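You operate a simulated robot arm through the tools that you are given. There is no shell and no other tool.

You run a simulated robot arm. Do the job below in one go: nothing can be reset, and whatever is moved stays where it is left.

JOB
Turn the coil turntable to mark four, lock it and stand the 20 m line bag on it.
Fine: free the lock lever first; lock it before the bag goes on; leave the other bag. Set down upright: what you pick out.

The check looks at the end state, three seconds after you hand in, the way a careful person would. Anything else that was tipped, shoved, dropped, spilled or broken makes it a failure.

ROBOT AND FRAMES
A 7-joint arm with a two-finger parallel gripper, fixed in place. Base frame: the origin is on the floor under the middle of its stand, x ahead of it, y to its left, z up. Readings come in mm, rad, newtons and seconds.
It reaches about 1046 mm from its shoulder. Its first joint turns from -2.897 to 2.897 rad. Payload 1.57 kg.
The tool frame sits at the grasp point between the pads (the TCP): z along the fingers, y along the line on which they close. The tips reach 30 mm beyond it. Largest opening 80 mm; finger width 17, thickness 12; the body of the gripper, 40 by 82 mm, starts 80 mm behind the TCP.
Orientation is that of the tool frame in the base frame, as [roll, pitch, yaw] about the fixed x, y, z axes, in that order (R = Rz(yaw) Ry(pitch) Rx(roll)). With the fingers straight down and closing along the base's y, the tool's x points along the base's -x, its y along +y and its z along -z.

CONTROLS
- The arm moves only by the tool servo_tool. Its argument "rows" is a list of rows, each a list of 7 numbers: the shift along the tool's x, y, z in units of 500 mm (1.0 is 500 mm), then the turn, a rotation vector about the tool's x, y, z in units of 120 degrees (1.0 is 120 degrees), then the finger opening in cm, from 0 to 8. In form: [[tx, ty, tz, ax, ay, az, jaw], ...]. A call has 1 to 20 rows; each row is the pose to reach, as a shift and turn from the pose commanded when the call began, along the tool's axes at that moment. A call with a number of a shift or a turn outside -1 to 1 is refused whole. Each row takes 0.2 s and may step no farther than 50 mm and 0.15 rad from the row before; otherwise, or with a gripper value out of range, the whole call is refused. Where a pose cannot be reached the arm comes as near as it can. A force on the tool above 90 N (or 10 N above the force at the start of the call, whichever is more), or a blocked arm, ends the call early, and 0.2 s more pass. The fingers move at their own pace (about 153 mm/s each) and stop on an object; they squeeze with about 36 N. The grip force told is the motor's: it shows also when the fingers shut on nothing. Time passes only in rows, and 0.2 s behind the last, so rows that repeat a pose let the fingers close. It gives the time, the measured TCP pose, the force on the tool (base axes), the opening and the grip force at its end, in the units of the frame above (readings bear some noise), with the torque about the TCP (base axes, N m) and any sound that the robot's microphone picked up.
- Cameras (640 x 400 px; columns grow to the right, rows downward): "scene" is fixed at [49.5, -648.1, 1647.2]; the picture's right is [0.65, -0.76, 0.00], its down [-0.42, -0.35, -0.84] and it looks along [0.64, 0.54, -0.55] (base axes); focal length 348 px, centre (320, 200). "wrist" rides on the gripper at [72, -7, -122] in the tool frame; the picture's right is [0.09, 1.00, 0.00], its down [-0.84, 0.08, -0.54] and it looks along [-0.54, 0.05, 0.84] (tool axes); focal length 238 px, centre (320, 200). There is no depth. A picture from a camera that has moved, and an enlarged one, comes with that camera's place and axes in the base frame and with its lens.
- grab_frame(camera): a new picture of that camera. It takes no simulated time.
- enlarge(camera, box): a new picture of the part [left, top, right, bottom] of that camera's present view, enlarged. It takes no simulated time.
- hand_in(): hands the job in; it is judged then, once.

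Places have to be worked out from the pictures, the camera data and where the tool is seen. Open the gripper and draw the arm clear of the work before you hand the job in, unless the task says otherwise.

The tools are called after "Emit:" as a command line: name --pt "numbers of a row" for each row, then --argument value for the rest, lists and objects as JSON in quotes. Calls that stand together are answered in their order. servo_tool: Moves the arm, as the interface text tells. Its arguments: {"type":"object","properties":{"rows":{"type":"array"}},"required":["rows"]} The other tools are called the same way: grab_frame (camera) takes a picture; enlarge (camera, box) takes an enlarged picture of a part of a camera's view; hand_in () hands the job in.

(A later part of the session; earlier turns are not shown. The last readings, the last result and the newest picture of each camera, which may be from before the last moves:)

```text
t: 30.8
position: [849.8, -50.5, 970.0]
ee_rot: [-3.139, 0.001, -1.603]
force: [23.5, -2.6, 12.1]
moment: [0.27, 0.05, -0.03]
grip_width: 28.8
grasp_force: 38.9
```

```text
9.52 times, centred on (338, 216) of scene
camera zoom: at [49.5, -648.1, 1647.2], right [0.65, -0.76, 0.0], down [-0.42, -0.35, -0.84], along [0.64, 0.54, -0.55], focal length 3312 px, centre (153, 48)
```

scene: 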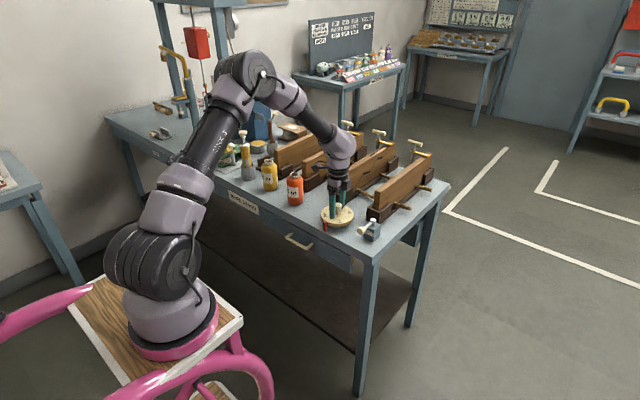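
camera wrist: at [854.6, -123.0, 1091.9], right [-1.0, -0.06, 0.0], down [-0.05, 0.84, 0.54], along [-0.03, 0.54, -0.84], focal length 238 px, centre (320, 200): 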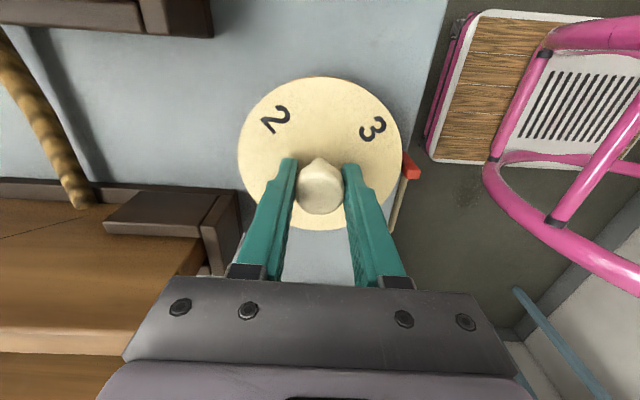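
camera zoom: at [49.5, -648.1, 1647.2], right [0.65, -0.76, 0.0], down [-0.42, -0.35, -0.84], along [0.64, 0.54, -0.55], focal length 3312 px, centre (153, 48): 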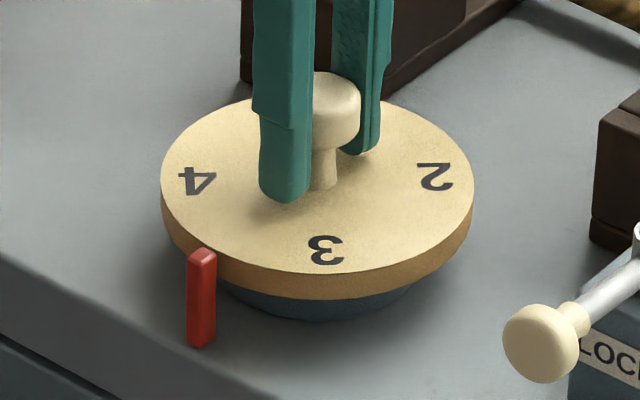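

Mark 4 has about 50° to go. I'll open, wind back 84°, and grip again.

Emit:
servo_tool --pt "0 0 0 0 0 0 6" --pt "0 0 0 0 0 0 6" --pt "0 0 0 0 0 0.07 6" --pt "0 0 0 0 0 0.14 6" --pt "0 0 0 0 0 0.21 6" --pt "0 0 0 0 0 0.28 6" --pt "0 0 0 0 0 0.35 6" --pt "0 0 0 0 0 0.42 6" --pt "0 0 0 0 0 0.49 6" --pt "0 0 0 0 0 0.56 6" --pt "0 0 0 0 0 0.63 6" --pt "0 0 0 0 0 0.7 6" --pt "0 0 0 0 0 0.7 6"

Emit:
enlarge --camera "wrist" --box '[220, 30, 420, 240]'

Emit:
enlarge --camera "scene" --box '[315, 195, 360, 237]'

```text
t: 33.6
position: [849.7, -50.6, 969.7]
ee_rot: [3.142, 0.0, -3.074]
force: [0.3, 0.9, 0.2]
moment: [0.0, 0.02, 0.0]
grip_width: 60.0
grasp_force: 0.0
```

```text
1.90 times, centred on (320, 135) of wrist
camera zoom: at [778.3, -62.3, 1091.7], right [-0.16, 0.99, 0.0], down [0.83, 0.14, 0.54], along [0.53, 0.09, -0.84], focal length 454 px, centre (320, 324)
```

zoom: 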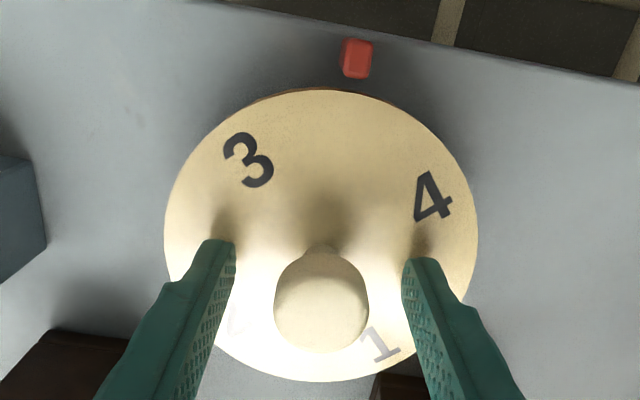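

```text
9.52 times, centred on (338, 216) of scene
camera zoom: at [49.5, -648.1, 1647.2], right [0.65, -0.76, 0.0], down [-0.42, -0.35, -0.84], along [0.64, 0.54, -0.55], focal length 3312 px, centre (153, 48)
```

zoom: 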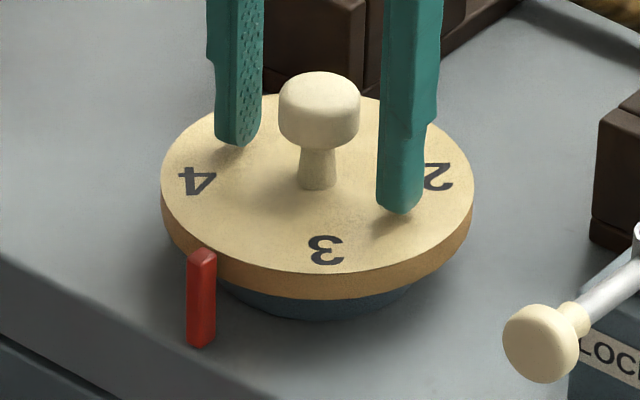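

Measuring the marks in the wrist view, mark 4 is at about 131° and the pointer at about 180.6°, so roughly 49° remains. I'll grip and turn 45°, then measure again.

Emit:
servo_tool --pt "0 0 0 0 0 0 2" --pt "0 0 0 0 0 0 2" --pt "0 0 0 0 0 -0.0417 2" --pt "0 0 0 0 0 -0.0833 2" --pt "0 0 0 0 0 -0.125 2" --pt "0 0 0 0 0 -0.1667 2" --pt "0 0 0 0 0 -0.2083 2" --pt "0 0 0 0 0 -0.25 2" --pt "0 0 0 0 0 -0.2917 2" --pt "0 0 0 0 0 -0.3333 2" --pt "0 0 0 0 0 -0.375 2"

Emit:
enlarge --camera "wrist" --box '[220, 60, 420, 240]'

Emit:
enlarge --camera "scene" --box '[315, 195, 360, 237]'

```text
t: 36.0
position: [850.0, -50.3, 969.4]
ee_rot: [-3.141, 0.0, -2.282]
force: [5.0, -0.6, 2.9]
moment: [0.2, -0.02, -0.03]
grip_width: 29.7
grasp_force: 39.2
```

```text
2.22 times, centred on (320, 150) of wrist
camera zoom: at [807.9, -109.5, 1091.7], right [-0.81, 0.58, 0.0], down [0.49, 0.68, 0.54], along [0.32, 0.44, -0.84], focal length 530 px, centre (320, 311)
```

zoom: 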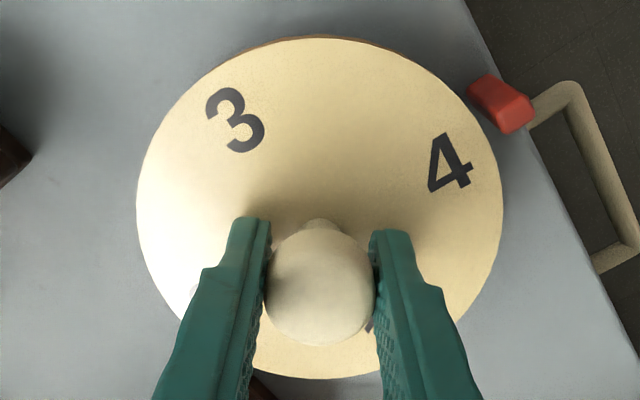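

```text
9.52 times, centred on (338, 216) of scene
camera zoom: at [49.5, -648.1, 1647.2], right [0.65, -0.76, 0.0], down [-0.42, -0.35, -0.84], along [0.64, 0.54, -0.55], focal length 3312 px, centre (153, 48)
```

zoom: 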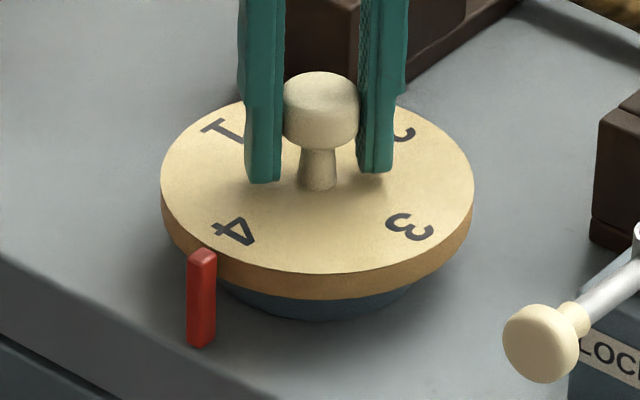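

Mark 4 is about 4° short of the pointer. I'll turn 4° more and check the torque, then release and inspect it from the same viewpoint as my first close look.

Emit:
servo_tool --pt "0 0 0 0 0 -0.0167 2" --pt "0 0 0 0 0 -0.0333 2" --pt "0 0 0 0 0 -0.0333 2"

Emit:
enlarge --camera "scene" --box '[315, 195, 360, 237]'

Emit:
enlarge --camera "wrist" --box '[220, 60, 420, 240]'

```text
t: 36.8
position: [849.6, -51.3, 970.6]
ee_rot: [-3.141, -0.001, -2.213]
force: [5.2, -1.2, 5.9]
moment: [0.46, 0.22, -0.55]
grip_width: 29.6
grasp_force: 39.3
```

```text
9.52 times, centred on (338, 216) of scene
camera zoom: at [49.5, -648.1, 1647.2], right [0.65, -0.76, 0.0], down [-0.42, -0.35, -0.84], along [0.64, 0.54, -0.55], focal length 3312 px, centre (153, 48)
```

zoom: 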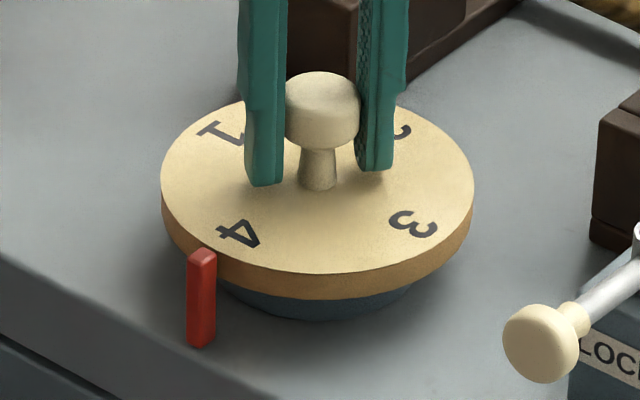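

```text
2.22 times, centred on (320, 150) of wrist
camera zoom: at [811.9, -112.5, 1091.6], right [-0.85, 0.52, 0.0], down [0.44, 0.72, 0.54], along [0.28, 0.46, -0.84], focal length 530 px, centre (320, 311)
```

zoom: 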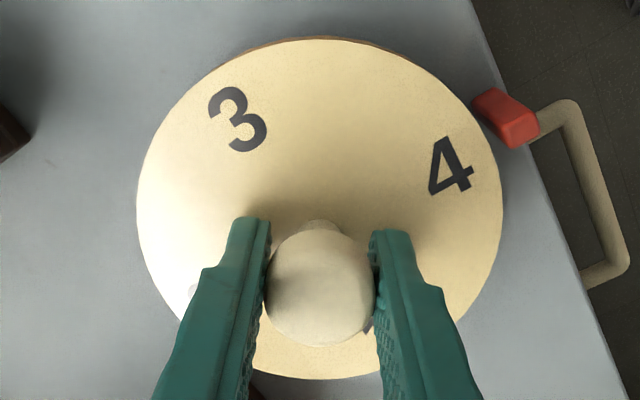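

The torque rose to 0.55 N m right as mark 4 reached the pointer, so the table's other end stop is here. I'll release, lift straight up and return to the first viewing pose to verify.

Emit:
servo_tool --pt "0 0 0 0 0 0 6" --pt "0 0 0 0 0 0 6" --pt "0 0 -0.0667 0 0 0 6" --pt "0 0 -0.1333 0 0 0 6" --pt "0 0 -0.2 0 0 0 6" --pt "0.0244 0.0281 -0.2171 0 0 0.0633 6" --pt "0.0487 0.0561 -0.2343 0 0 0.1267 6" --pt "0.0731 0.0842 -0.2514 0 0 0.19 6" --pt "0.0975 0.1122 -0.2686 0 0 0.2533 6" --pt "0.1219 0.1403 -0.2857 0 0 0.3167 6" --pt "0.1462 0.1683 -0.3029 0 0 0.38 6" --pt "0.1706 0.1964 -0.32 0 0 0.4433 6" --pt "0.1706 0.1964 -0.32 0 0 0.4433 6"

Emit:
enlarge --camera "wrist" --box '[270, 140, 370, 240]'

Emit:
enlarge --camera "scene" --box '[315, 195, 360, 237]'

Emit:
enlarge --camera "scene" --box '[350, 205, 400, 250]'

```text
t: 39.6
position: [719.2, -58.8, 1128.7]
ee_rot: [3.14, 0.0, 3.139]
force: [-1.1, 0.1, -0.7]
moment: [-0.03, 0.04, 0.01]
grip_width: 60.1
grasp_force: 0.0
```

```text
4.00 times, centred on (320, 190) of wrist
camera zoom: at [647.9, -66.2, 1251.2], right [-0.09, 1.0, 0.0], down [0.84, 0.07, 0.54], along [0.54, 0.05, -0.84], focal length 953 px, centre (320, 240)
```

zoom: 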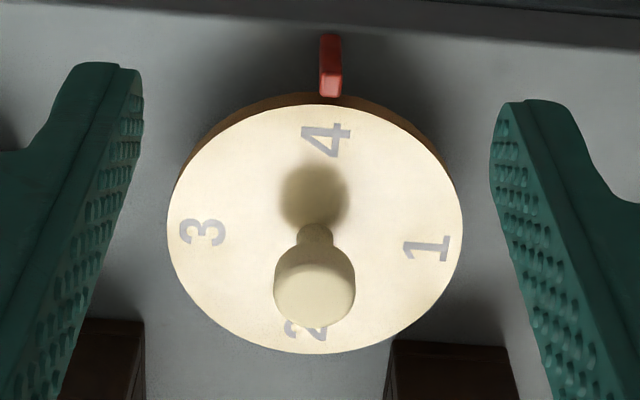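

```text
9.52 times, centred on (338, 216) of scene
camera zoom: at [49.5, -648.1, 1647.2], right [0.65, -0.76, 0.0], down [-0.42, -0.35, -0.84], along [0.64, 0.54, -0.55], focal length 3312 px, centre (153, 48)
```

zoom: 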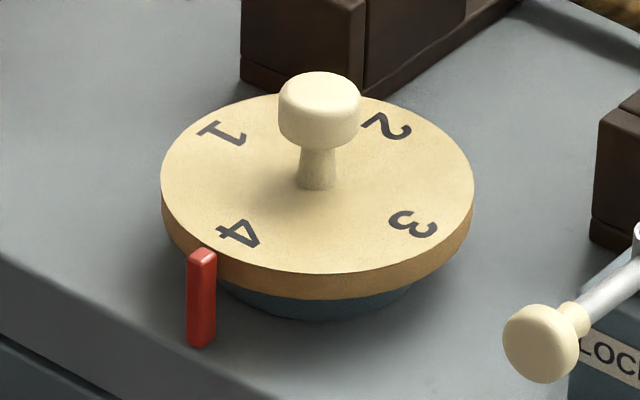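

```text
8.89 times, centred on (375, 228) of scene
camera zoom: at [49.5, -648.1, 1647.2], right [0.65, -0.76, 0.0], down [-0.42, -0.35, -0.84], along [0.64, 0.54, -0.55], focal length 3091 px, centre (-169, -44)
```

zoom: 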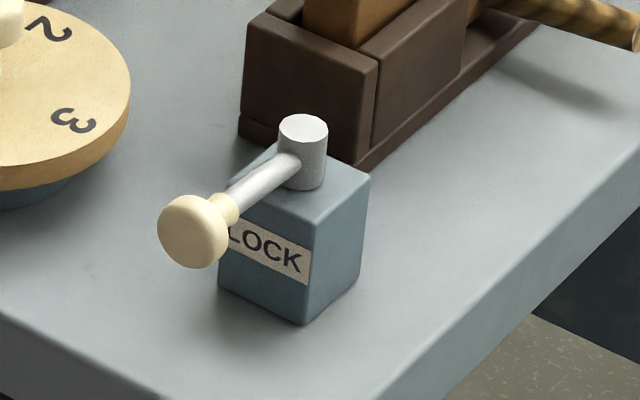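

Mark 4 now sits exactly where mark 1 sat relative to the pointer (same pixels, allowing for a 4 px camera shift). Next comes the lock, before the bag goes on: I'll move above the lever ball near (790, -190).

Emit:
servo_tool --pt "-0.0284 -0.0526 0.0236 0 0 0 6" --pt "-0.0568 -0.1052 0.0472 0 0 0 6" --pt "-0.0852 -0.1578 0.0708 0 0 0 6" --pt "-0.1136 -0.2104 0.0944 0 0 0 6" --pt "-0.142 -0.263 0.118 0 0 0 6"

Emit:
grab_frame --camera "wrist"

```text
t: 40.8
position: [789.9, -189.8, 1071.4]
ee_rot: [-3.141, 0.0, -3.141]
force: [-0.6, -0.9, 0.5]
moment: [-0.02, -0.03, -0.06]
grip_width: 59.6
grasp_force: 0.0
```

```text
taken
camera wrist: at [718.0, -197.1, 1193.7], right [-0.09, 1.0, 0.0], down [0.84, 0.08, 0.54], along [0.54, 0.05, -0.84], focal length 238 px, centre (320, 200)
```

wrist: 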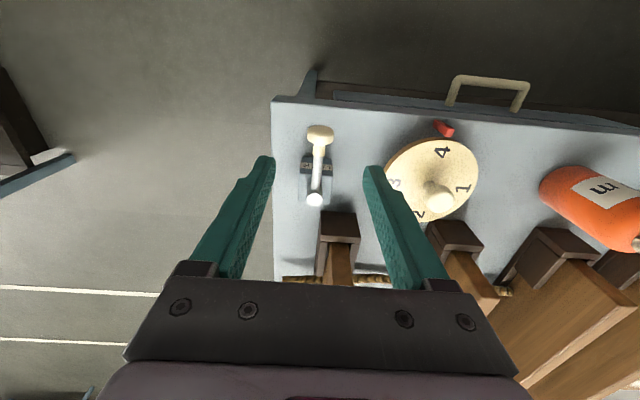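

The ball is centred between the fingers. I'll descend 100 mm, close to the 30 mm cage and start swinging the lever back counter-clockwise along its arc.

Emit:
servo_tool --pt "0 0 0.05 0 0 0 6" --pt "0 0 0.1 0 0 0 6" --pt "0 0 0.15 0 0 0 6" --pt "0 0 0.2 0 0 0 6" --pt "0 0 0.2 0 0 0 3" --pt "0 0 0.2 0 0 0 3" --pt "-0.0003 -0.0098 0.2 0 0 -0.0333 3" --pt "-0.0014 -0.0195 0.2 0 0 -0.0667 3" --pt "-0.0031 -0.0291 0.2 0 0 -0.1 3" --pt "-0.0054 -0.0386 0.2 0 0 -0.1333 3" --pt "-0.0084 -0.0479 0.2 0 0 -0.1667 3"

Emit:
enlarge --camera "wrist" --box '[260, 120, 400, 290]'

```text
t: 43.2
position: [794.3, -215.5, 970.3]
ee_rot: [3.141, 0.001, -2.792]
force: [0.1, 0.2, 0.2]
moment: [0.03, 0.0, 0.0]
grip_width: 30.1
grasp_force: 0.4
```

```text
2.35 times, centred on (330, 205) of wrist
camera zoom: at [729.6, -246.3, 1092.7], right [-0.43, 0.9, 0.0], down [0.76, 0.36, 0.54], along [0.49, 0.23, -0.84], focal length 561 px, centre (296, 188)
```

zoom: 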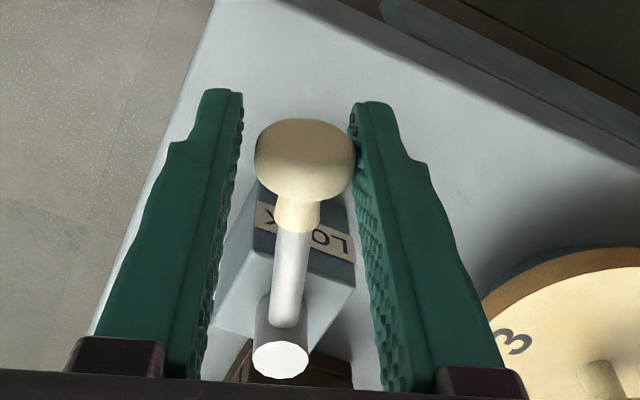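

The lever is following. I'll continue another 20°.

Emit:
servo_tool --pt "-0.0003 -0.0098 0 0 0 -0.0333 3" --pt "-0.0014 -0.0195 0 0 0 -0.0667 3" --pt "-0.0031 -0.0291 0 0 0 -0.1 3" --pt "-0.0054 -0.0386 0 0 0 -0.1333 3" --pt "-0.0084 -0.0479 0 0 0 -0.1667 3"

Emit:
enlarge --camera "wrist" --box '[260, 120, 400, 290]'

```text
t: 44.4
position: [806.4, -235.4, 971.0]
ee_rot: [-3.141, -0.001, -2.443]
force: [-0.3, 0.5, 0.4]
moment: [-0.03, -0.01, 0.03]
grip_width: 30.4
grasp_force: 0.3
```

```text
2.35 times, centred on (330, 205) of wrist
camera zoom: at [756.2, -288.0, 1092.5], right [-0.71, 0.7, 0.0], down [0.59, 0.6, 0.54], along [0.38, 0.38, -0.84], focal length 561 px, centre (296, 188)
```

zoom: 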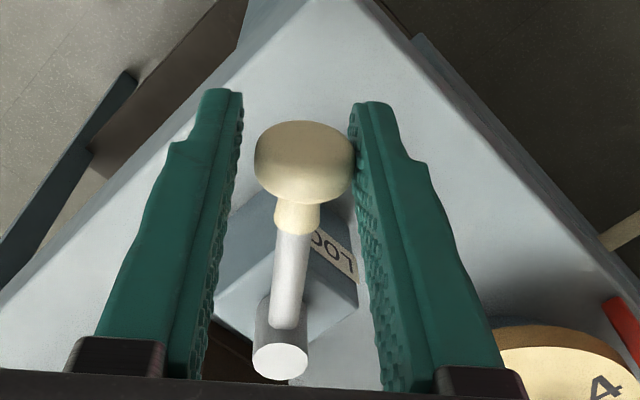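

Yaw is at 220°, and the lever originally sat near 235°. I'll continue 16° in smaller steps and watch for the locked-end stop.

Emit:
servo_tool --pt "-0.0003 -0.0098 0 0 0 -0.0333 3" --pt "-0.0014 -0.0195 0 0 0 -0.0667 3" --pt "-0.0031 -0.0291 0 0 0 -0.1 3" --pt "-0.0054 -0.0386 0 0 0 -0.1333 3"

Emit:
enlarge --camera "wrist" --box '[260, 120, 400, 290]'

Emit:
enlarge --camera "scene" --box '[350, 205, 400, 250]'

```text
t: 45.4
position: [822.1, -249.8, 971.7]
ee_rot: [3.141, 0.001, -2.163]
force: [-1.7, 1.0, 0.6]
moment: [-0.03, -0.03, -0.04]
grip_width: 31.4
grasp_force: 0.6
```

```text
2.35 times, centred on (330, 205) of wrist
camera zoom: at [787.1, -313.2, 1092.2], right [-0.88, 0.48, 0.0], down [0.4, 0.74, 0.54], along [0.26, 0.47, -0.84], focal length 561 px, centre (296, 188)
```

zoom: 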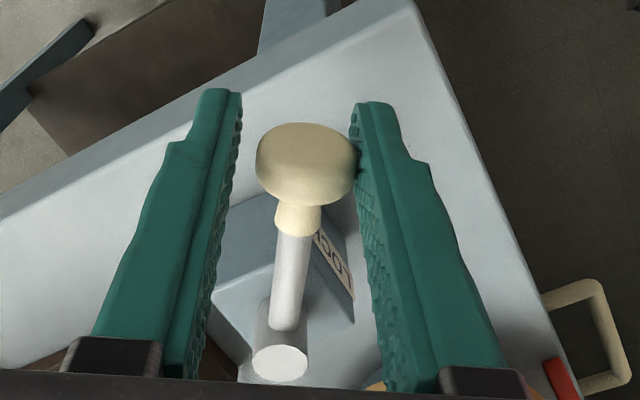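

```text
8.89 times, centred on (375, 228) of scene
camera zoom: at [49.5, -648.1, 1647.2], right [0.65, -0.76, 0.0], down [-0.42, -0.35, -0.84], along [0.64, 0.54, -0.55], focal length 3091 px, centre (-169, -44)
```

zoom: 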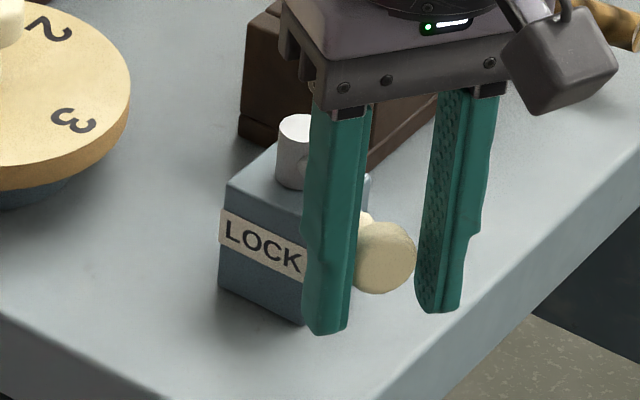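

The ball is back at its original place in the scene view, and the force is starting to rise. I'll press a few degrees further to be sure it's against the locked stop.

Emit:
servo_tool --pt "0 -0.0024 0 0 0 -0.0083 3" --pt "-0.0001 -0.0049 0 0 0 -0.0167 3" --pt "-0.0002 -0.0073 0 0 0 -0.025 3" --pt "-0.0003 -0.0098 0 0 0 -0.0333 3" --pt "-0.0003 -0.0098 0 0 0 -0.0333 3"

Emit:
enlarge --camera "wrist" --box '[260, 120, 400, 290]'

Emit:
enlarge --camera "scene" --box '[350, 205, 400, 250]'

```text
t: 46.6
position: [825.0, -250.6, 970.5]
ee_rot: [3.14, 0.001, -2.094]
force: [-4.8, 7.7, -0.9]
moment: [-0.02, -0.01, -0.1]
grip_width: 38.2
grasp_force: 4.3
```

```text
2.35 times, centred on (330, 205) of wrist
camera zoom: at [795.0, -316.9, 1092.5], right [-0.91, 0.42, 0.0], down [0.35, 0.76, 0.54], along [0.23, 0.49, -0.84], focal length 561 px, centre (296, 188)
```

zoom: 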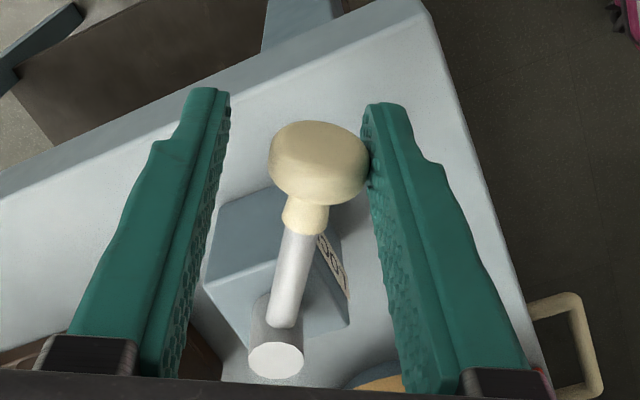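

```text
8.89 times, centred on (375, 228) of scene
camera zoom: at [49.5, -648.1, 1647.2], right [0.65, -0.76, 0.0], down [-0.42, -0.35, -0.84], along [0.64, 0.54, -0.55], focal length 3091 px, centre (-169, -44)
```

zoom: 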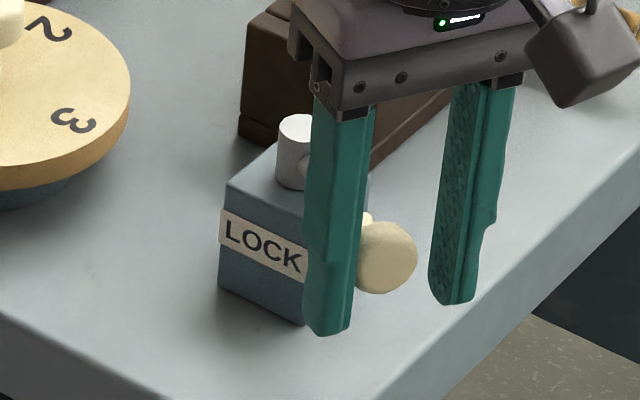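

The lever is against its locked stop with about 9 N. I'll back off, open and lift clear, then verify the lever stays there.

Emit:
servo_tool --pt "-0.0003 0.0085 0 0 0 0.0292 4.5" --pt "-0.0003 0.0085 0 0 0 0.0292 6" --pt "-0.0003 0.0085 -0.05 0 0 0.0292 6" --pt "-0.0003 0.0085 -0.1 0 0 0.0292 6" --pt "-0.0003 0.0085 -0.15 0 0 0.0292 6" --pt "-0.0003 0.0085 -0.2 0 0 0.0292 6"

Emit:
enlarge --camera "scene" --box '[350, 205, 400, 250]'

Emit:
enlarge --camera "scene" --box '[315, 195, 360, 237]'

Emit:
grab_frame --camera "wrist"

```text
t: 48.0
position: [821.3, -250.0, 1070.6]
ee_rot: [3.142, 0.0, -2.157]
force: [0.7, -1.0, -0.6]
moment: [0.0, 0.04, 0.0]
grip_width: 60.3
grasp_force: 0.1
```

```text
8.89 times, centred on (375, 228) of scene
camera zoom: at [49.5, -648.1, 1647.2], right [0.65, -0.76, 0.0], down [-0.42, -0.35, -0.84], along [0.64, 0.54, -0.55], focal length 3091 px, centre (-169, -44)
```

zoom: 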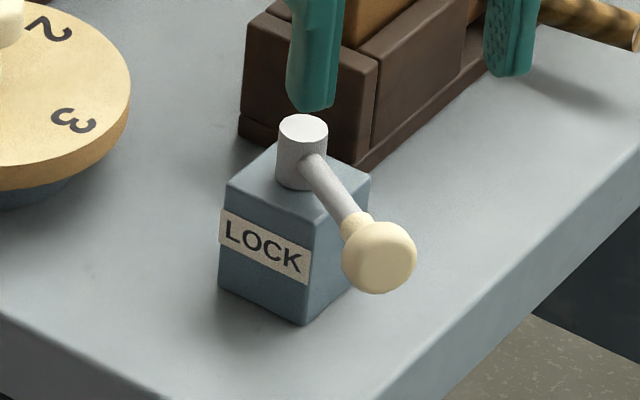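

```text
9.52 times, centred on (338, 216) of scene
camera zoom: at [49.5, -648.1, 1647.2], right [0.65, -0.76, 0.0], down [-0.42, -0.35, -0.84], along [0.64, 0.54, -0.55], focal length 3312 px, centre (153, 48)
```

zoom: 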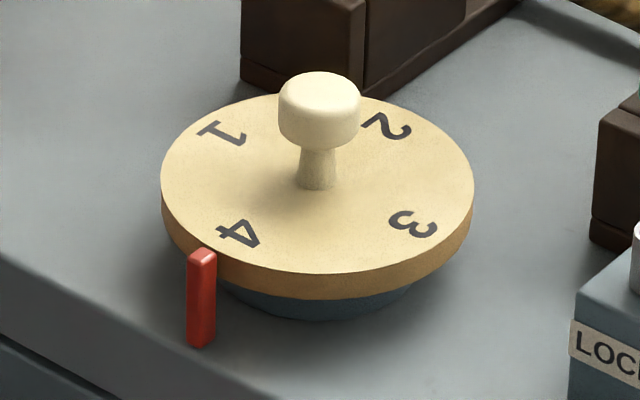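

```text
taken
camera wrist: at [787.2, -313.6, 1192.3], right [-0.88, 0.47, 0.0], down [0.4, 0.74, 0.54], along [0.26, 0.48, -0.84], focal length 238 px, centre (320, 200)
```

wrist: 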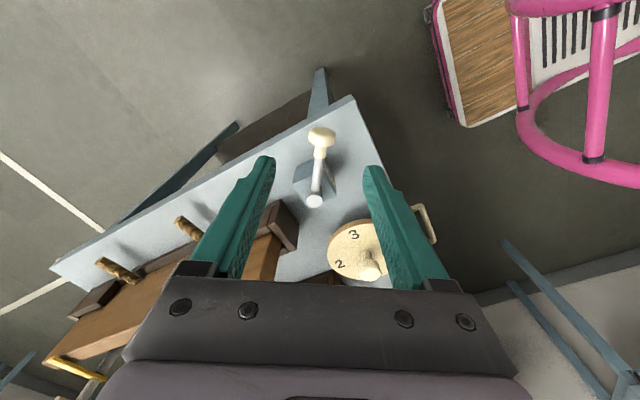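

The lever is back in its exact original locked position, and mark 4 is still on the pointer. Next I'll move to look closely at the orange 20 m bag before grasping it.

Emit:
servo_tool --pt "-0.0546 0.0605 -0.04 0 0 0.047 8" --pt "-0.1092 0.1211 -0.08 0 0 0.094 8" --pt "-0.1639 0.1816 -0.12 0 0 0.141 8" --pt "-0.2185 0.2422 -0.14 0 0 0.188 8" --pt "-0.2731 0.3027 -0.16 0 0 0.235 8" --pt "-0.3277 0.3632 -0.16 0 0 0.282 8" --pt "-0.3823 0.4238 -0.16 0 0 0.329 8" --pt "-0.437 0.4843 -0.16 0 0 0.376 8" --pt "-0.4916 0.5449 -0.16 0 0 0.423 8" --pt "-0.5462 0.6054 -0.16 0 0 0.47 8" --pt "-0.5462 0.6054 -0.16 0 0 0.47 8"

Emit:
grab_frame --camera "wrist"

Emit:
enlarge --camera "wrist" --box '[250, 120, 400, 270]'

Emit:
enlarge --camera "scene" --box '[270, 155, 330, 215]'

```text
t: 50.4
position: [717.8, 146.7, 1151.8]
ee_rot: [3.14, -0.002, 3.141]
force: [-0.2, -0.3, 0.3]
moment: [-0.01, 0.02, 0.01]
grip_width: 80.1
grasp_force: 0.0
```

```text
taken
camera wrist: at [647.9, 138.9, 1273.2], right [-0.09, 1.0, 0.0], down [0.84, 0.08, 0.54], along [0.54, 0.05, -0.84], focal length 238 px, centre (320, 200)
```

wrist: 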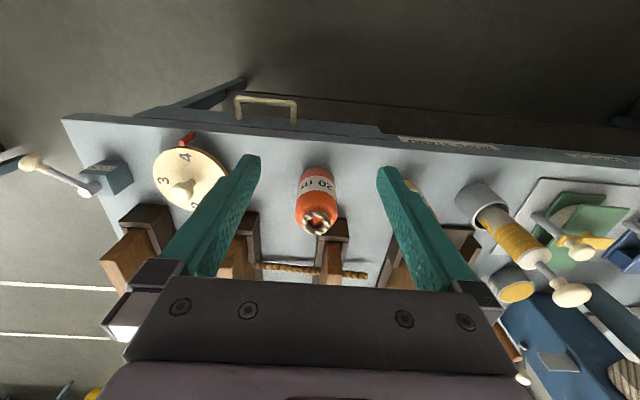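

```text
2.67 times, centred on (325, 195) of wrist
camera zoom: at [647.9, 138.9, 1273.2], right [-0.09, 1.0, 0.0], down [0.84, 0.08, 0.54], along [0.54, 0.05, -0.84], focal length 636 px, centre (307, 213)
```

zoom: 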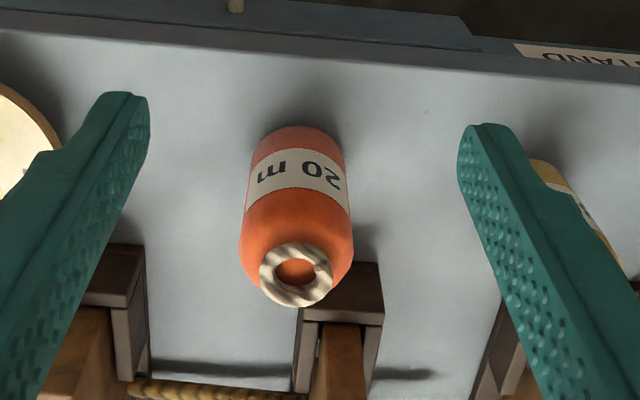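

```text
6.67 times, centred on (300, 185) of scene
camera zoom: at [49.5, -648.1, 1647.2], right [0.65, -0.76, 0.0], down [-0.42, -0.35, -0.84], along [0.64, 0.54, -0.55], focal length 2318 px, centre (453, 300)
```

zoom: 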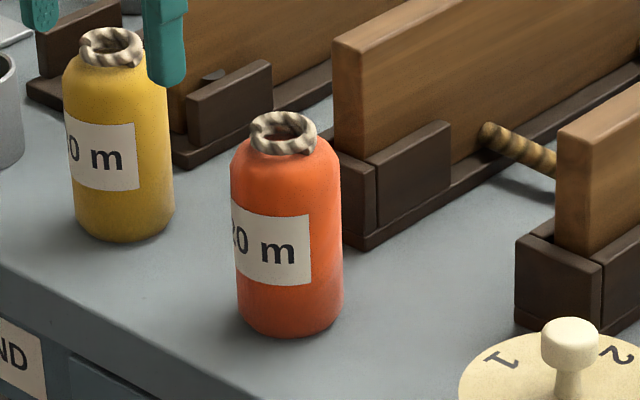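

Triangulating gives the orange bag's axis at about (850, 151), radius about 30 mm, with the rope ring top near z 1022. I plan to stand it on the disc's +y side beside the centre knob, so I need it well centred in the gripper. First I'll move directly above it.

Emit:
servo_tool --pt "-0.0661 0.0024 0.0259 0 0 0 8" --pt "-0.1322 0.0048 0.0518 0 0 0 8" --pt "-0.1983 0.0072 0.0777 0 0 0 8" --pt "-0.2644 0.0096 0.1036 0 0 0 8" --pt "-0.2644 0.0096 0.1036 0 0 0 8"

Emit:
grab_frame --camera "wrist"

Emit:
enlarge --camera "scene" --box '[260, 130, 350, 215]'

```text
t: 51.6
position: [851.3, 151.2, 1099.6]
ee_rot: [3.141, 0.001, 3.142]
force: [0.1, 0.5, 0.4]
moment: [-0.01, -0.03, 0.01]
grip_width: 80.1
grasp_force: 0.0
```

```text
taken
camera wrist: at [780.4, 143.7, 1221.3], right [-0.09, 1.0, 0.0], down [0.84, 0.08, 0.54], along [0.54, 0.05, -0.84], focal length 238 px, centre (320, 200)
```

wrist: 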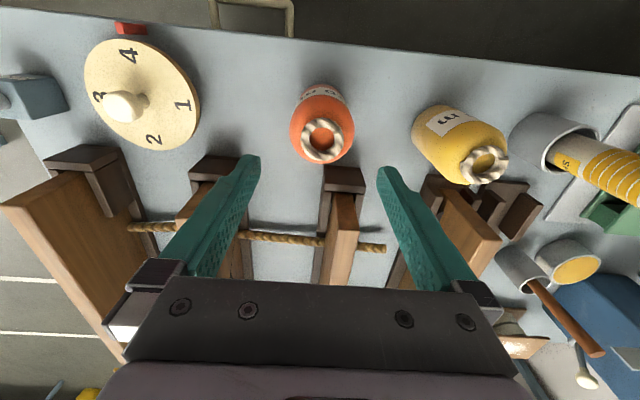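

```text
4.71 times, centred on (305, 172) of scene
camera zoom: at [49.5, -648.1, 1647.2], right [0.65, -0.76, 0.0], down [-0.42, -0.35, -0.84], along [0.64, 0.54, -0.55], focal length 1636 px, centre (391, 329)
```

zoom: 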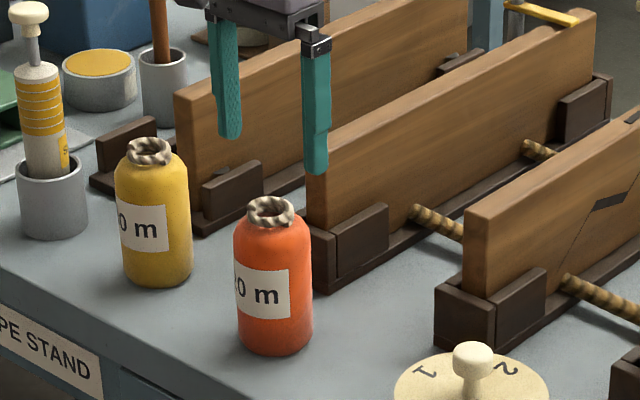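

The ring projects where expected, so the tool is centred over the bag. I'll descend to z 962 with the fingers fully open on either side of the bag.

Emit:
servo_tool --pt "0 0 0.046 0 0 0 8" --pt "0 0 0.092 0 0 0 8" --pt "0 0 0.138 0 0 0 8" --pt "0 0 0.184 0 0 0 8" --pt "0 0 0.23 0 0 0 8" --pt "0 0 0.276 0 0 0 8" --pt "0 0 0.276 0 0 0 8"

Emit:
grab_frame --camera "wrist"

Emit:
enlarge --camera "scene" --box '[260, 130, 350, 215]'

```text
t: 53.2
position: [852.1, 150.2, 960.7]
ee_rot: [3.141, 0.001, -3.142]
force: [-0.8, -0.4, -0.2]
moment: [-0.01, -0.01, 0.02]
grip_width: 80.0
grasp_force: 0.1
```

```text
taken
camera wrist: at [780.9, 143.8, 1082.8], right [-0.09, 1.0, 0.0], down [0.84, 0.08, 0.54], along [0.54, 0.05, -0.84], focal length 238 px, centre (320, 200)
```

wrist: 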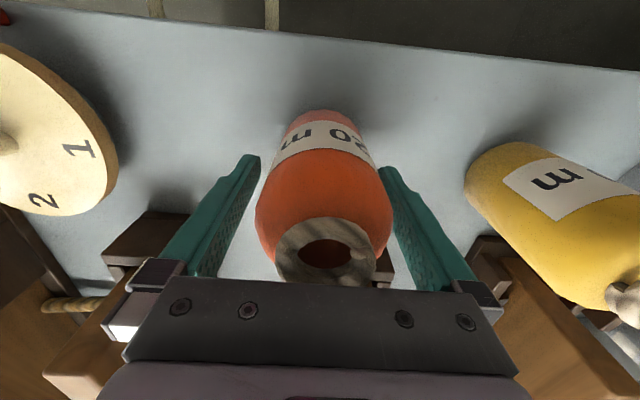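

```text
4.71 times, centred on (305, 172) of scene
camera zoom: at [49.5, -648.1, 1647.2], right [0.65, -0.76, 0.0], down [-0.42, -0.35, -0.84], along [0.64, 0.54, -0.55], focal length 1636 px, centre (391, 329)
```

zoom: 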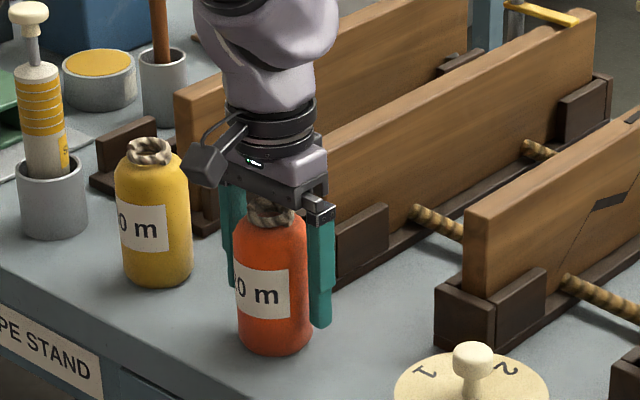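

The fingers straddle the bag cleanly. I'll close gently to centre it along y, and read the width.

Emit:
servo_tool --pt "0 0 0 0 0 0 7" --pt "0 0 0 0 0 0 6.4" --pt "0 0 0 0 0 0 5.8" --pt "0 0 0 0 0 0 5.5"

Emit:
grab_frame --camera "wrist"

```text
t: 54.2
position: [853.2, 149.8, 961.1]
ee_rot: [-3.141, -0.001, 3.141]
force: [-0.4, 2.1, 0.0]
moment: [0.02, 0.0, -0.02]
grip_width: 61.4
grasp_force: 36.0
```

```text
taken
camera wrist: at [780.9, 144.0, 1083.0], right [-0.09, 1.0, 0.0], down [0.84, 0.08, 0.54], along [0.54, 0.05, -0.84], focal length 238 px, centre (320, 200)
```

wrist: 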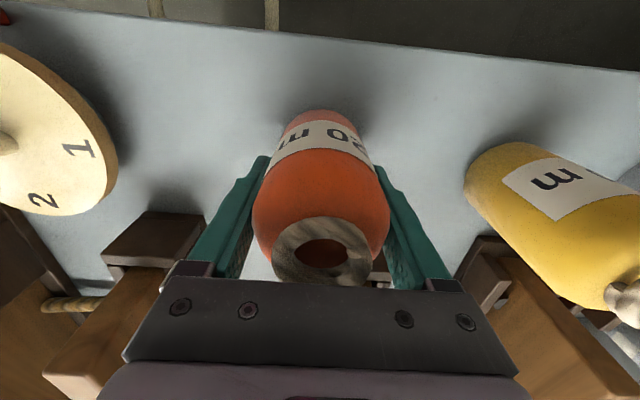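

The bag is 61.4 mm wide and now centred along y. I'll open, turn the gripper 90° in place with the fingers clear of the bag, then check before the real grasp along x.

Emit:
servo_tool --pt "0 0 0 0 0 0 8" --pt "0 0 0 0 0 0 8" --pt "0 0 0 0 0 -0.0682 8" --pt "0 0 0 0 0 -0.1364 8" --pt "0 0 0 0 0 -0.2045 8" --pt "0 0 0 0 0 -0.2727 8" --pt "0 0 0 0 0 -0.3409 8" --pt "0 0 0 0 0 -0.4091 8" --pt "0 0 0 0 0 -0.4773 8" --pt "0 0 0 0 0 -0.5455 8" --pt "0 0 0 0 0 -0.6136 8" --pt "0 0 0 0 0 -0.6818 8" --pt "0 0 0 0 0 -0.75 8" --pt "0 0 0 0 0 -0.75 8"

Emit:
grab_frame --camera "wrist"

Emit:
enlarge --camera "scene" --box '[260, 130, 350, 215]'

```text
t: 57.2
position: [851.6, 148.9, 961.1]
ee_rot: [-3.141, 0.001, -1.57]
force: [0.1, -0.3, -1.0]
moment: [0.01, -0.02, 0.0]
grip_width: 80.2
grasp_force: 0.1
```

```text
taken
camera wrist: at [859.2, 78.1, 1082.9], right [-1.0, -0.09, 0.0], down [-0.08, 0.84, 0.54], along [-0.05, 0.54, -0.84], focal length 238 px, centre (320, 200)
```

wrist: 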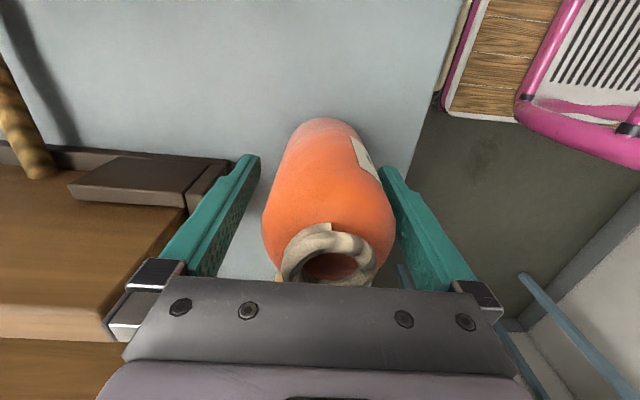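

```text
4.71 times, centred on (305, 172) of scene
camera zoom: at [49.5, -648.1, 1647.2], right [0.65, -0.76, 0.0], down [-0.42, -0.35, -0.84], along [0.64, 0.54, -0.55], focal length 1636 px, centre (391, 329)
```

zoom: 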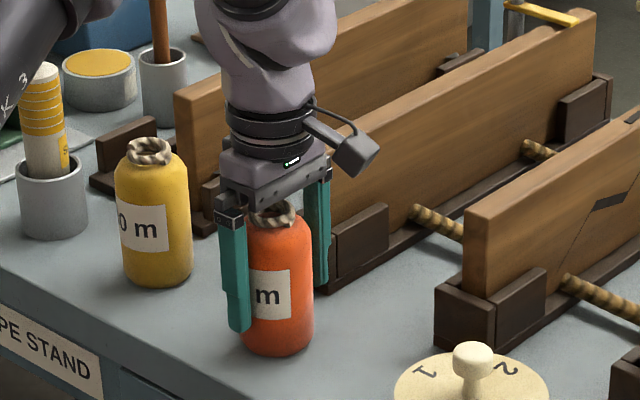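

The bag sits about 2.5 mm to the -x side of the tool. I'll shift by that, close on it, then lift 15 mm to feel its weight.

Emit:
servo_tool --pt "0 0.005 0 0 0 0 8" --pt "0 0.005 0 0 0 0 7" --pt "0 0.005 0 0 0 0 6.2" --pt "0 0.005 0 0 0 0 5.6" --pt "0 0.005 0 0 0 0 5.2" --pt "0 0.005 0 0 0 0 5.0"

Emit:
servo_tool --pt "0 0 -0.01 0 0 0 5" --pt "0 0 -0.02 0 0 0 5" --pt "0 0 -0.03 0 0 0 5" --pt "0 0 -0.03 0 0 0 5"

Emit:
grab_frame --camera "wrist"

Emit:
enlarge --camera "scene" --box '[260, 130, 350, 215]'

```text
t: 58.6
position: [849.0, 150.9, 961.2]
ee_rot: [-3.141, 0.0, -1.57]
force: [-1.8, 0.7, 1.1]
moment: [0.03, 0.07, -0.01]
grip_width: 61.4
grasp_force: 36.1
```

```text
t: 59.6
position: [848.8, 150.8, 976.3]
ee_rot: [-3.141, 0.0, -1.571]
force: [1.1, -0.6, -4.0]
moment: [-0.01, 0.0, 0.0]
grip_width: 61.5
grasp_force: 35.7
```

```text
taken
camera wrist: at [856.7, 77.9, 1097.4], right [-1.0, -0.09, 0.0], down [-0.08, 0.84, 0.54], along [-0.05, 0.54, -0.84], focal length 238 px, centre (320, 200)
```

wrist: 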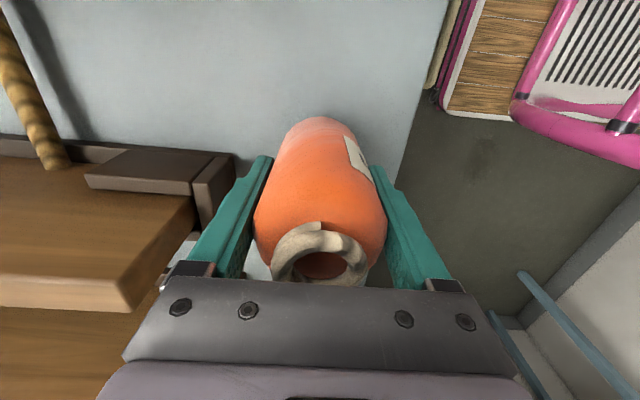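

```text
4.71 times, centred on (305, 172) of scene
camera zoom: at [49.5, -648.1, 1647.2], right [0.65, -0.76, 0.0], down [-0.42, -0.35, -0.84], along [0.64, 0.54, -0.55], focal length 1636 px, centre (391, 329)
```

zoom: 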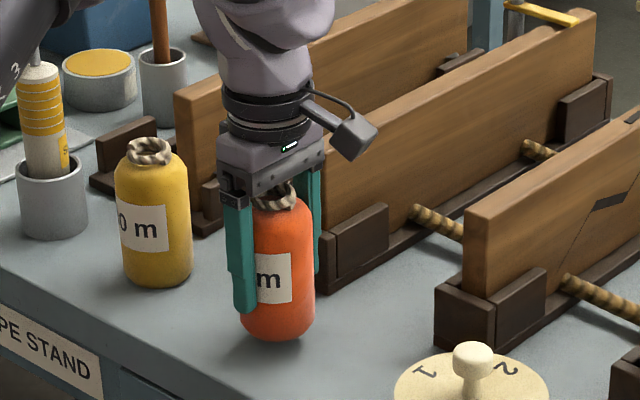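

The bag is lifted (about 4 N) and hangs upright. From my commanded moves, the tool is 200 mm in +y from the turntable axis. I'll raise it so the bag bottom is above the knob height, then carry it to about 52 mm short of the axis and look.

Emit:
servo_tool --pt "0 0 -0.04 0 0 0 5" --pt "0 0 -0.08 0 0 0 5" --pt "0 0 -0.12 0 0 0 5" --pt "0.04 0.002 -0.12 0 0 0 5" --pt "0.09 0.002 -0.12 0 0 0 5" --pt "0.14 0.002 -0.12 0 0 0 5" --pt "0.19 0.002 -0.12 0 0 0 5" --pt "0.24 0.002 -0.12 0 0 0 5" --pt "0.28 0.002 -0.12 0 0 0 5" --pt "0.2964 0.002 -0.12 0 0 0 5" --pt "0.2964 0.002 -0.12 0 0 0 5"

Emit:
grab_frame --camera "wrist"

Emit:
enlarge --camera "scene" --box '[290, 150, 380, 240]'

```text
t: 62.0
position: [848.4, 1.6, 1034.9]
ee_rot: [3.141, 0.0, -1.57]
force: [0.0, 0.0, -4.1]
moment: [0.01, 0.0, -0.01]
grip_width: 61.6
grasp_force: 35.4
```

```text
taken
camera wrist: at [856.3, -70.6, 1157.2], right [-1.0, -0.09, 0.0], down [-0.08, 0.84, 0.54], along [-0.05, 0.54, -0.84], focal length 238 px, centre (320, 200)
```

wrist: 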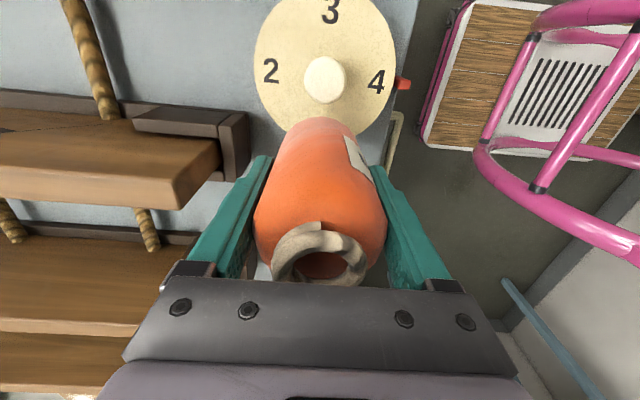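

```text
4.44 times, centred on (335, 195) of scene
camera zoom: at [49.5, -648.1, 1647.2], right [0.65, -0.76, 0.0], down [-0.42, -0.35, -0.84], along [0.64, 0.54, -0.55], focal length 1545 px, centre (253, 222)
```

zoom: 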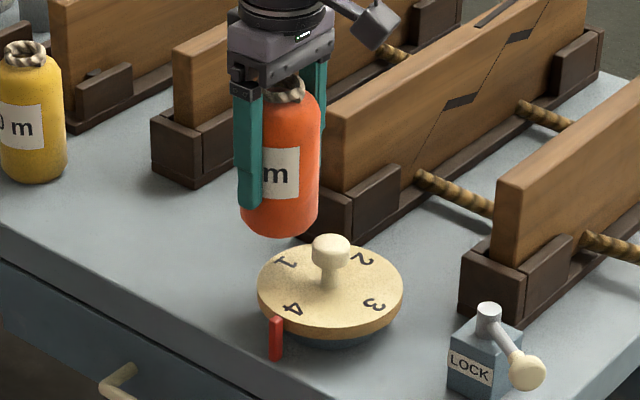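

The bag is lined up with the knob in x and clear of it. I'll lower so the bag bottom hovers about 10 mm above the disc at 52 mm offset, and look at the gap to the knob.

Emit:
servo_tool --pt "0 0 0.02 0 0 0 5" --pt "0 0 0.04 0 0 0 5" --pt "0 0 0.06 0 0 0 5" --pt "0 0 0.066 0 0 0 5" --pt "0 0 0.066 0 0 0 5"

Emit:
enlarge --camera "wrist" --box '[240, 0, 400, 180]'

Emit:
enlarge --camera "scene" --box '[305, 175, 365, 235]'

```text
t: 63.2
position: [848.9, 3.1, 1002.6]
ee_rot: [-3.141, -0.001, -1.571]
force: [0.2, 0.3, -3.6]
moment: [-0.02, 0.02, 0.02]
grip_width: 61.4
grasp_force: 36.0
```

```text
2.22 times, centred on (320, 90) of wrist
camera zoom: at [856.3, -70.4, 1124.5], right [-1.0, -0.09, 0.0], down [-0.08, 0.84, 0.54], along [-0.05, 0.54, -0.84], focal length 530 px, centre (320, 444)
```

zoom: 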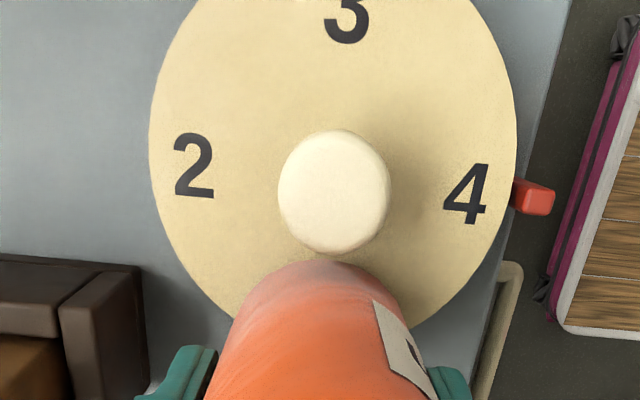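

```text
6.67 times, centred on (335, 205) of scene
camera zoom: at [49.5, -648.1, 1647.2], right [0.65, -0.76, 0.0], down [-0.42, -0.35, -0.84], along [0.64, 0.54, -0.55], focal length 2318 px, centre (220, 167)
```

zoom: 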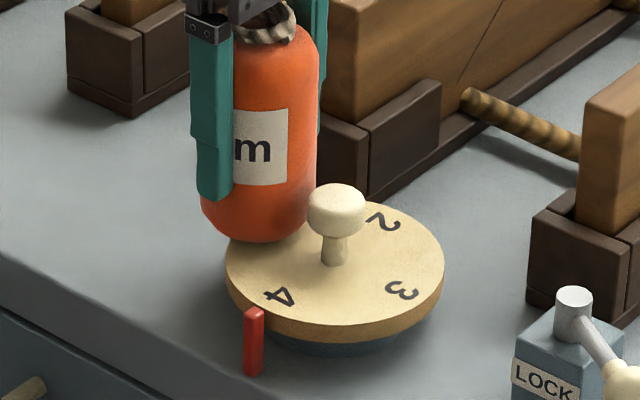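

The gap between bag and knob is about 7 mm, with the bag about 2 mm to the -x side. I'll shift 5 mm towards the knob and 2 mm in +x while still hovering, watching for contact.

Emit:
servo_tool --pt "0.004 -0.002 0 0 0 0 5" --pt "0.008 -0.004 0 0 0 0 5" --pt "0.01 -0.004 0 0 0 0 5" --pt "0.01 -0.004 0 0 0 0 5"

Emit:
enlarge --camera "wrist" --box '[240, 0, 400, 180]'

Emit:
enlarge --camera "scene" --box '[305, 175, 365, 235]'

```text
t: 64.2
position: [852.0, -3.2, 1002.0]
ee_rot: [-3.141, -0.001, -1.571]
force: [-0.6, 0.2, -3.5]
moment: [0.03, -0.01, 0.0]
grip_width: 61.2
grasp_force: 36.4
```

```text
2.22 times, centred on (320, 90) of wrist
camera zoom: at [858.4, -75.2, 1124.6], right [-1.0, -0.09, 0.0], down [-0.08, 0.84, 0.54], along [-0.05, 0.54, -0.84], focal length 530 px, centre (320, 444)
```

zoom: 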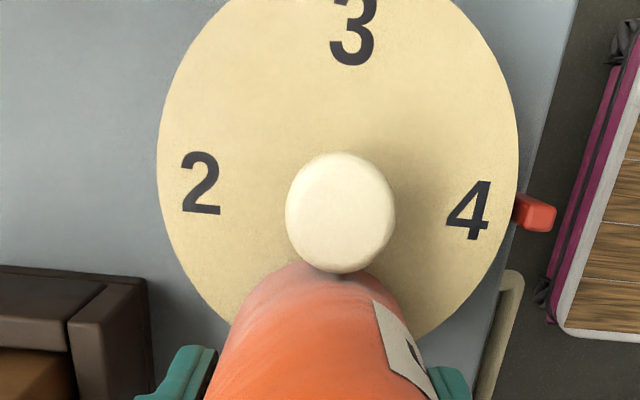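

```text
6.67 times, centred on (335, 205) of scene
camera zoom: at [49.5, -648.1, 1647.2], right [0.65, -0.76, 0.0], down [-0.42, -0.35, -0.84], along [0.64, 0.54, -0.55], focal length 2318 px, centre (220, 167)
```

zoom: 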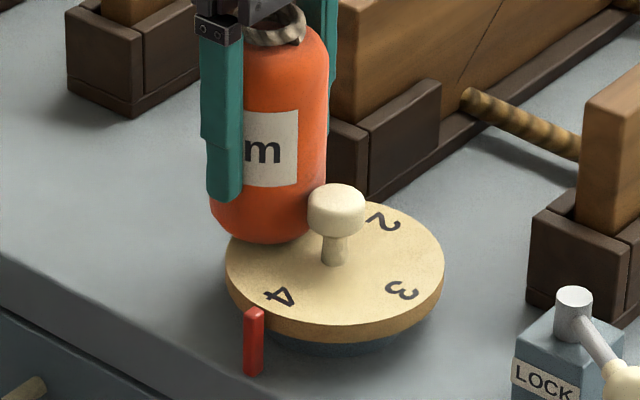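

No contact with the knob, and the bag's axis is 47–48 mm from the disc axis, inside the 58 mm disc radius. I'll lower in small steps and watch for the weight to come off.

Emit:
servo_tool --pt "0 0 0.004 0 0 0 5" --pt "0 0 0.008 0 0 0 5" --pt "0 0 0.012 0 0 0 5" --pt "0 0 0.014 0 0 0 5" --pt "0 0 0.014 0 0 0 5"

Emit:
enlarge --camera "scene" --box '[305, 175, 365, 235]'

```text
t: 65.4
position: [851.4, -2.9, 997.3]
ee_rot: [-3.14, 0.0, -1.572]
force: [-1.0, -1.3, 15.7]
moment: [-0.15, 0.51, 0.03]
grip_width: 61.3
grasp_force: 35.8
```

```text
6.67 times, centred on (335, 205) of scene
camera zoom: at [49.5, -648.1, 1647.2], right [0.65, -0.76, 0.0], down [-0.42, -0.35, -0.84], along [0.64, 0.54, -0.55], focal length 2318 px, centre (220, 167)
```

zoom: 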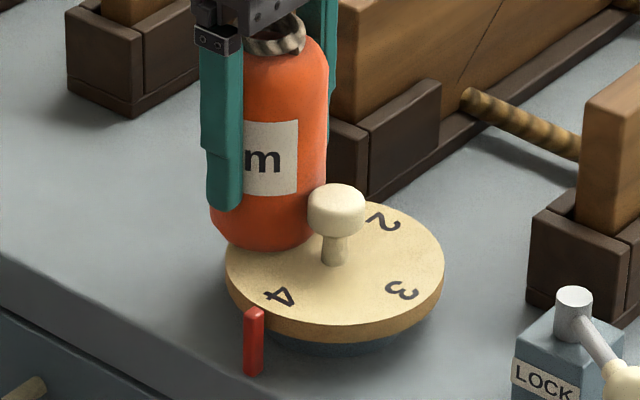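

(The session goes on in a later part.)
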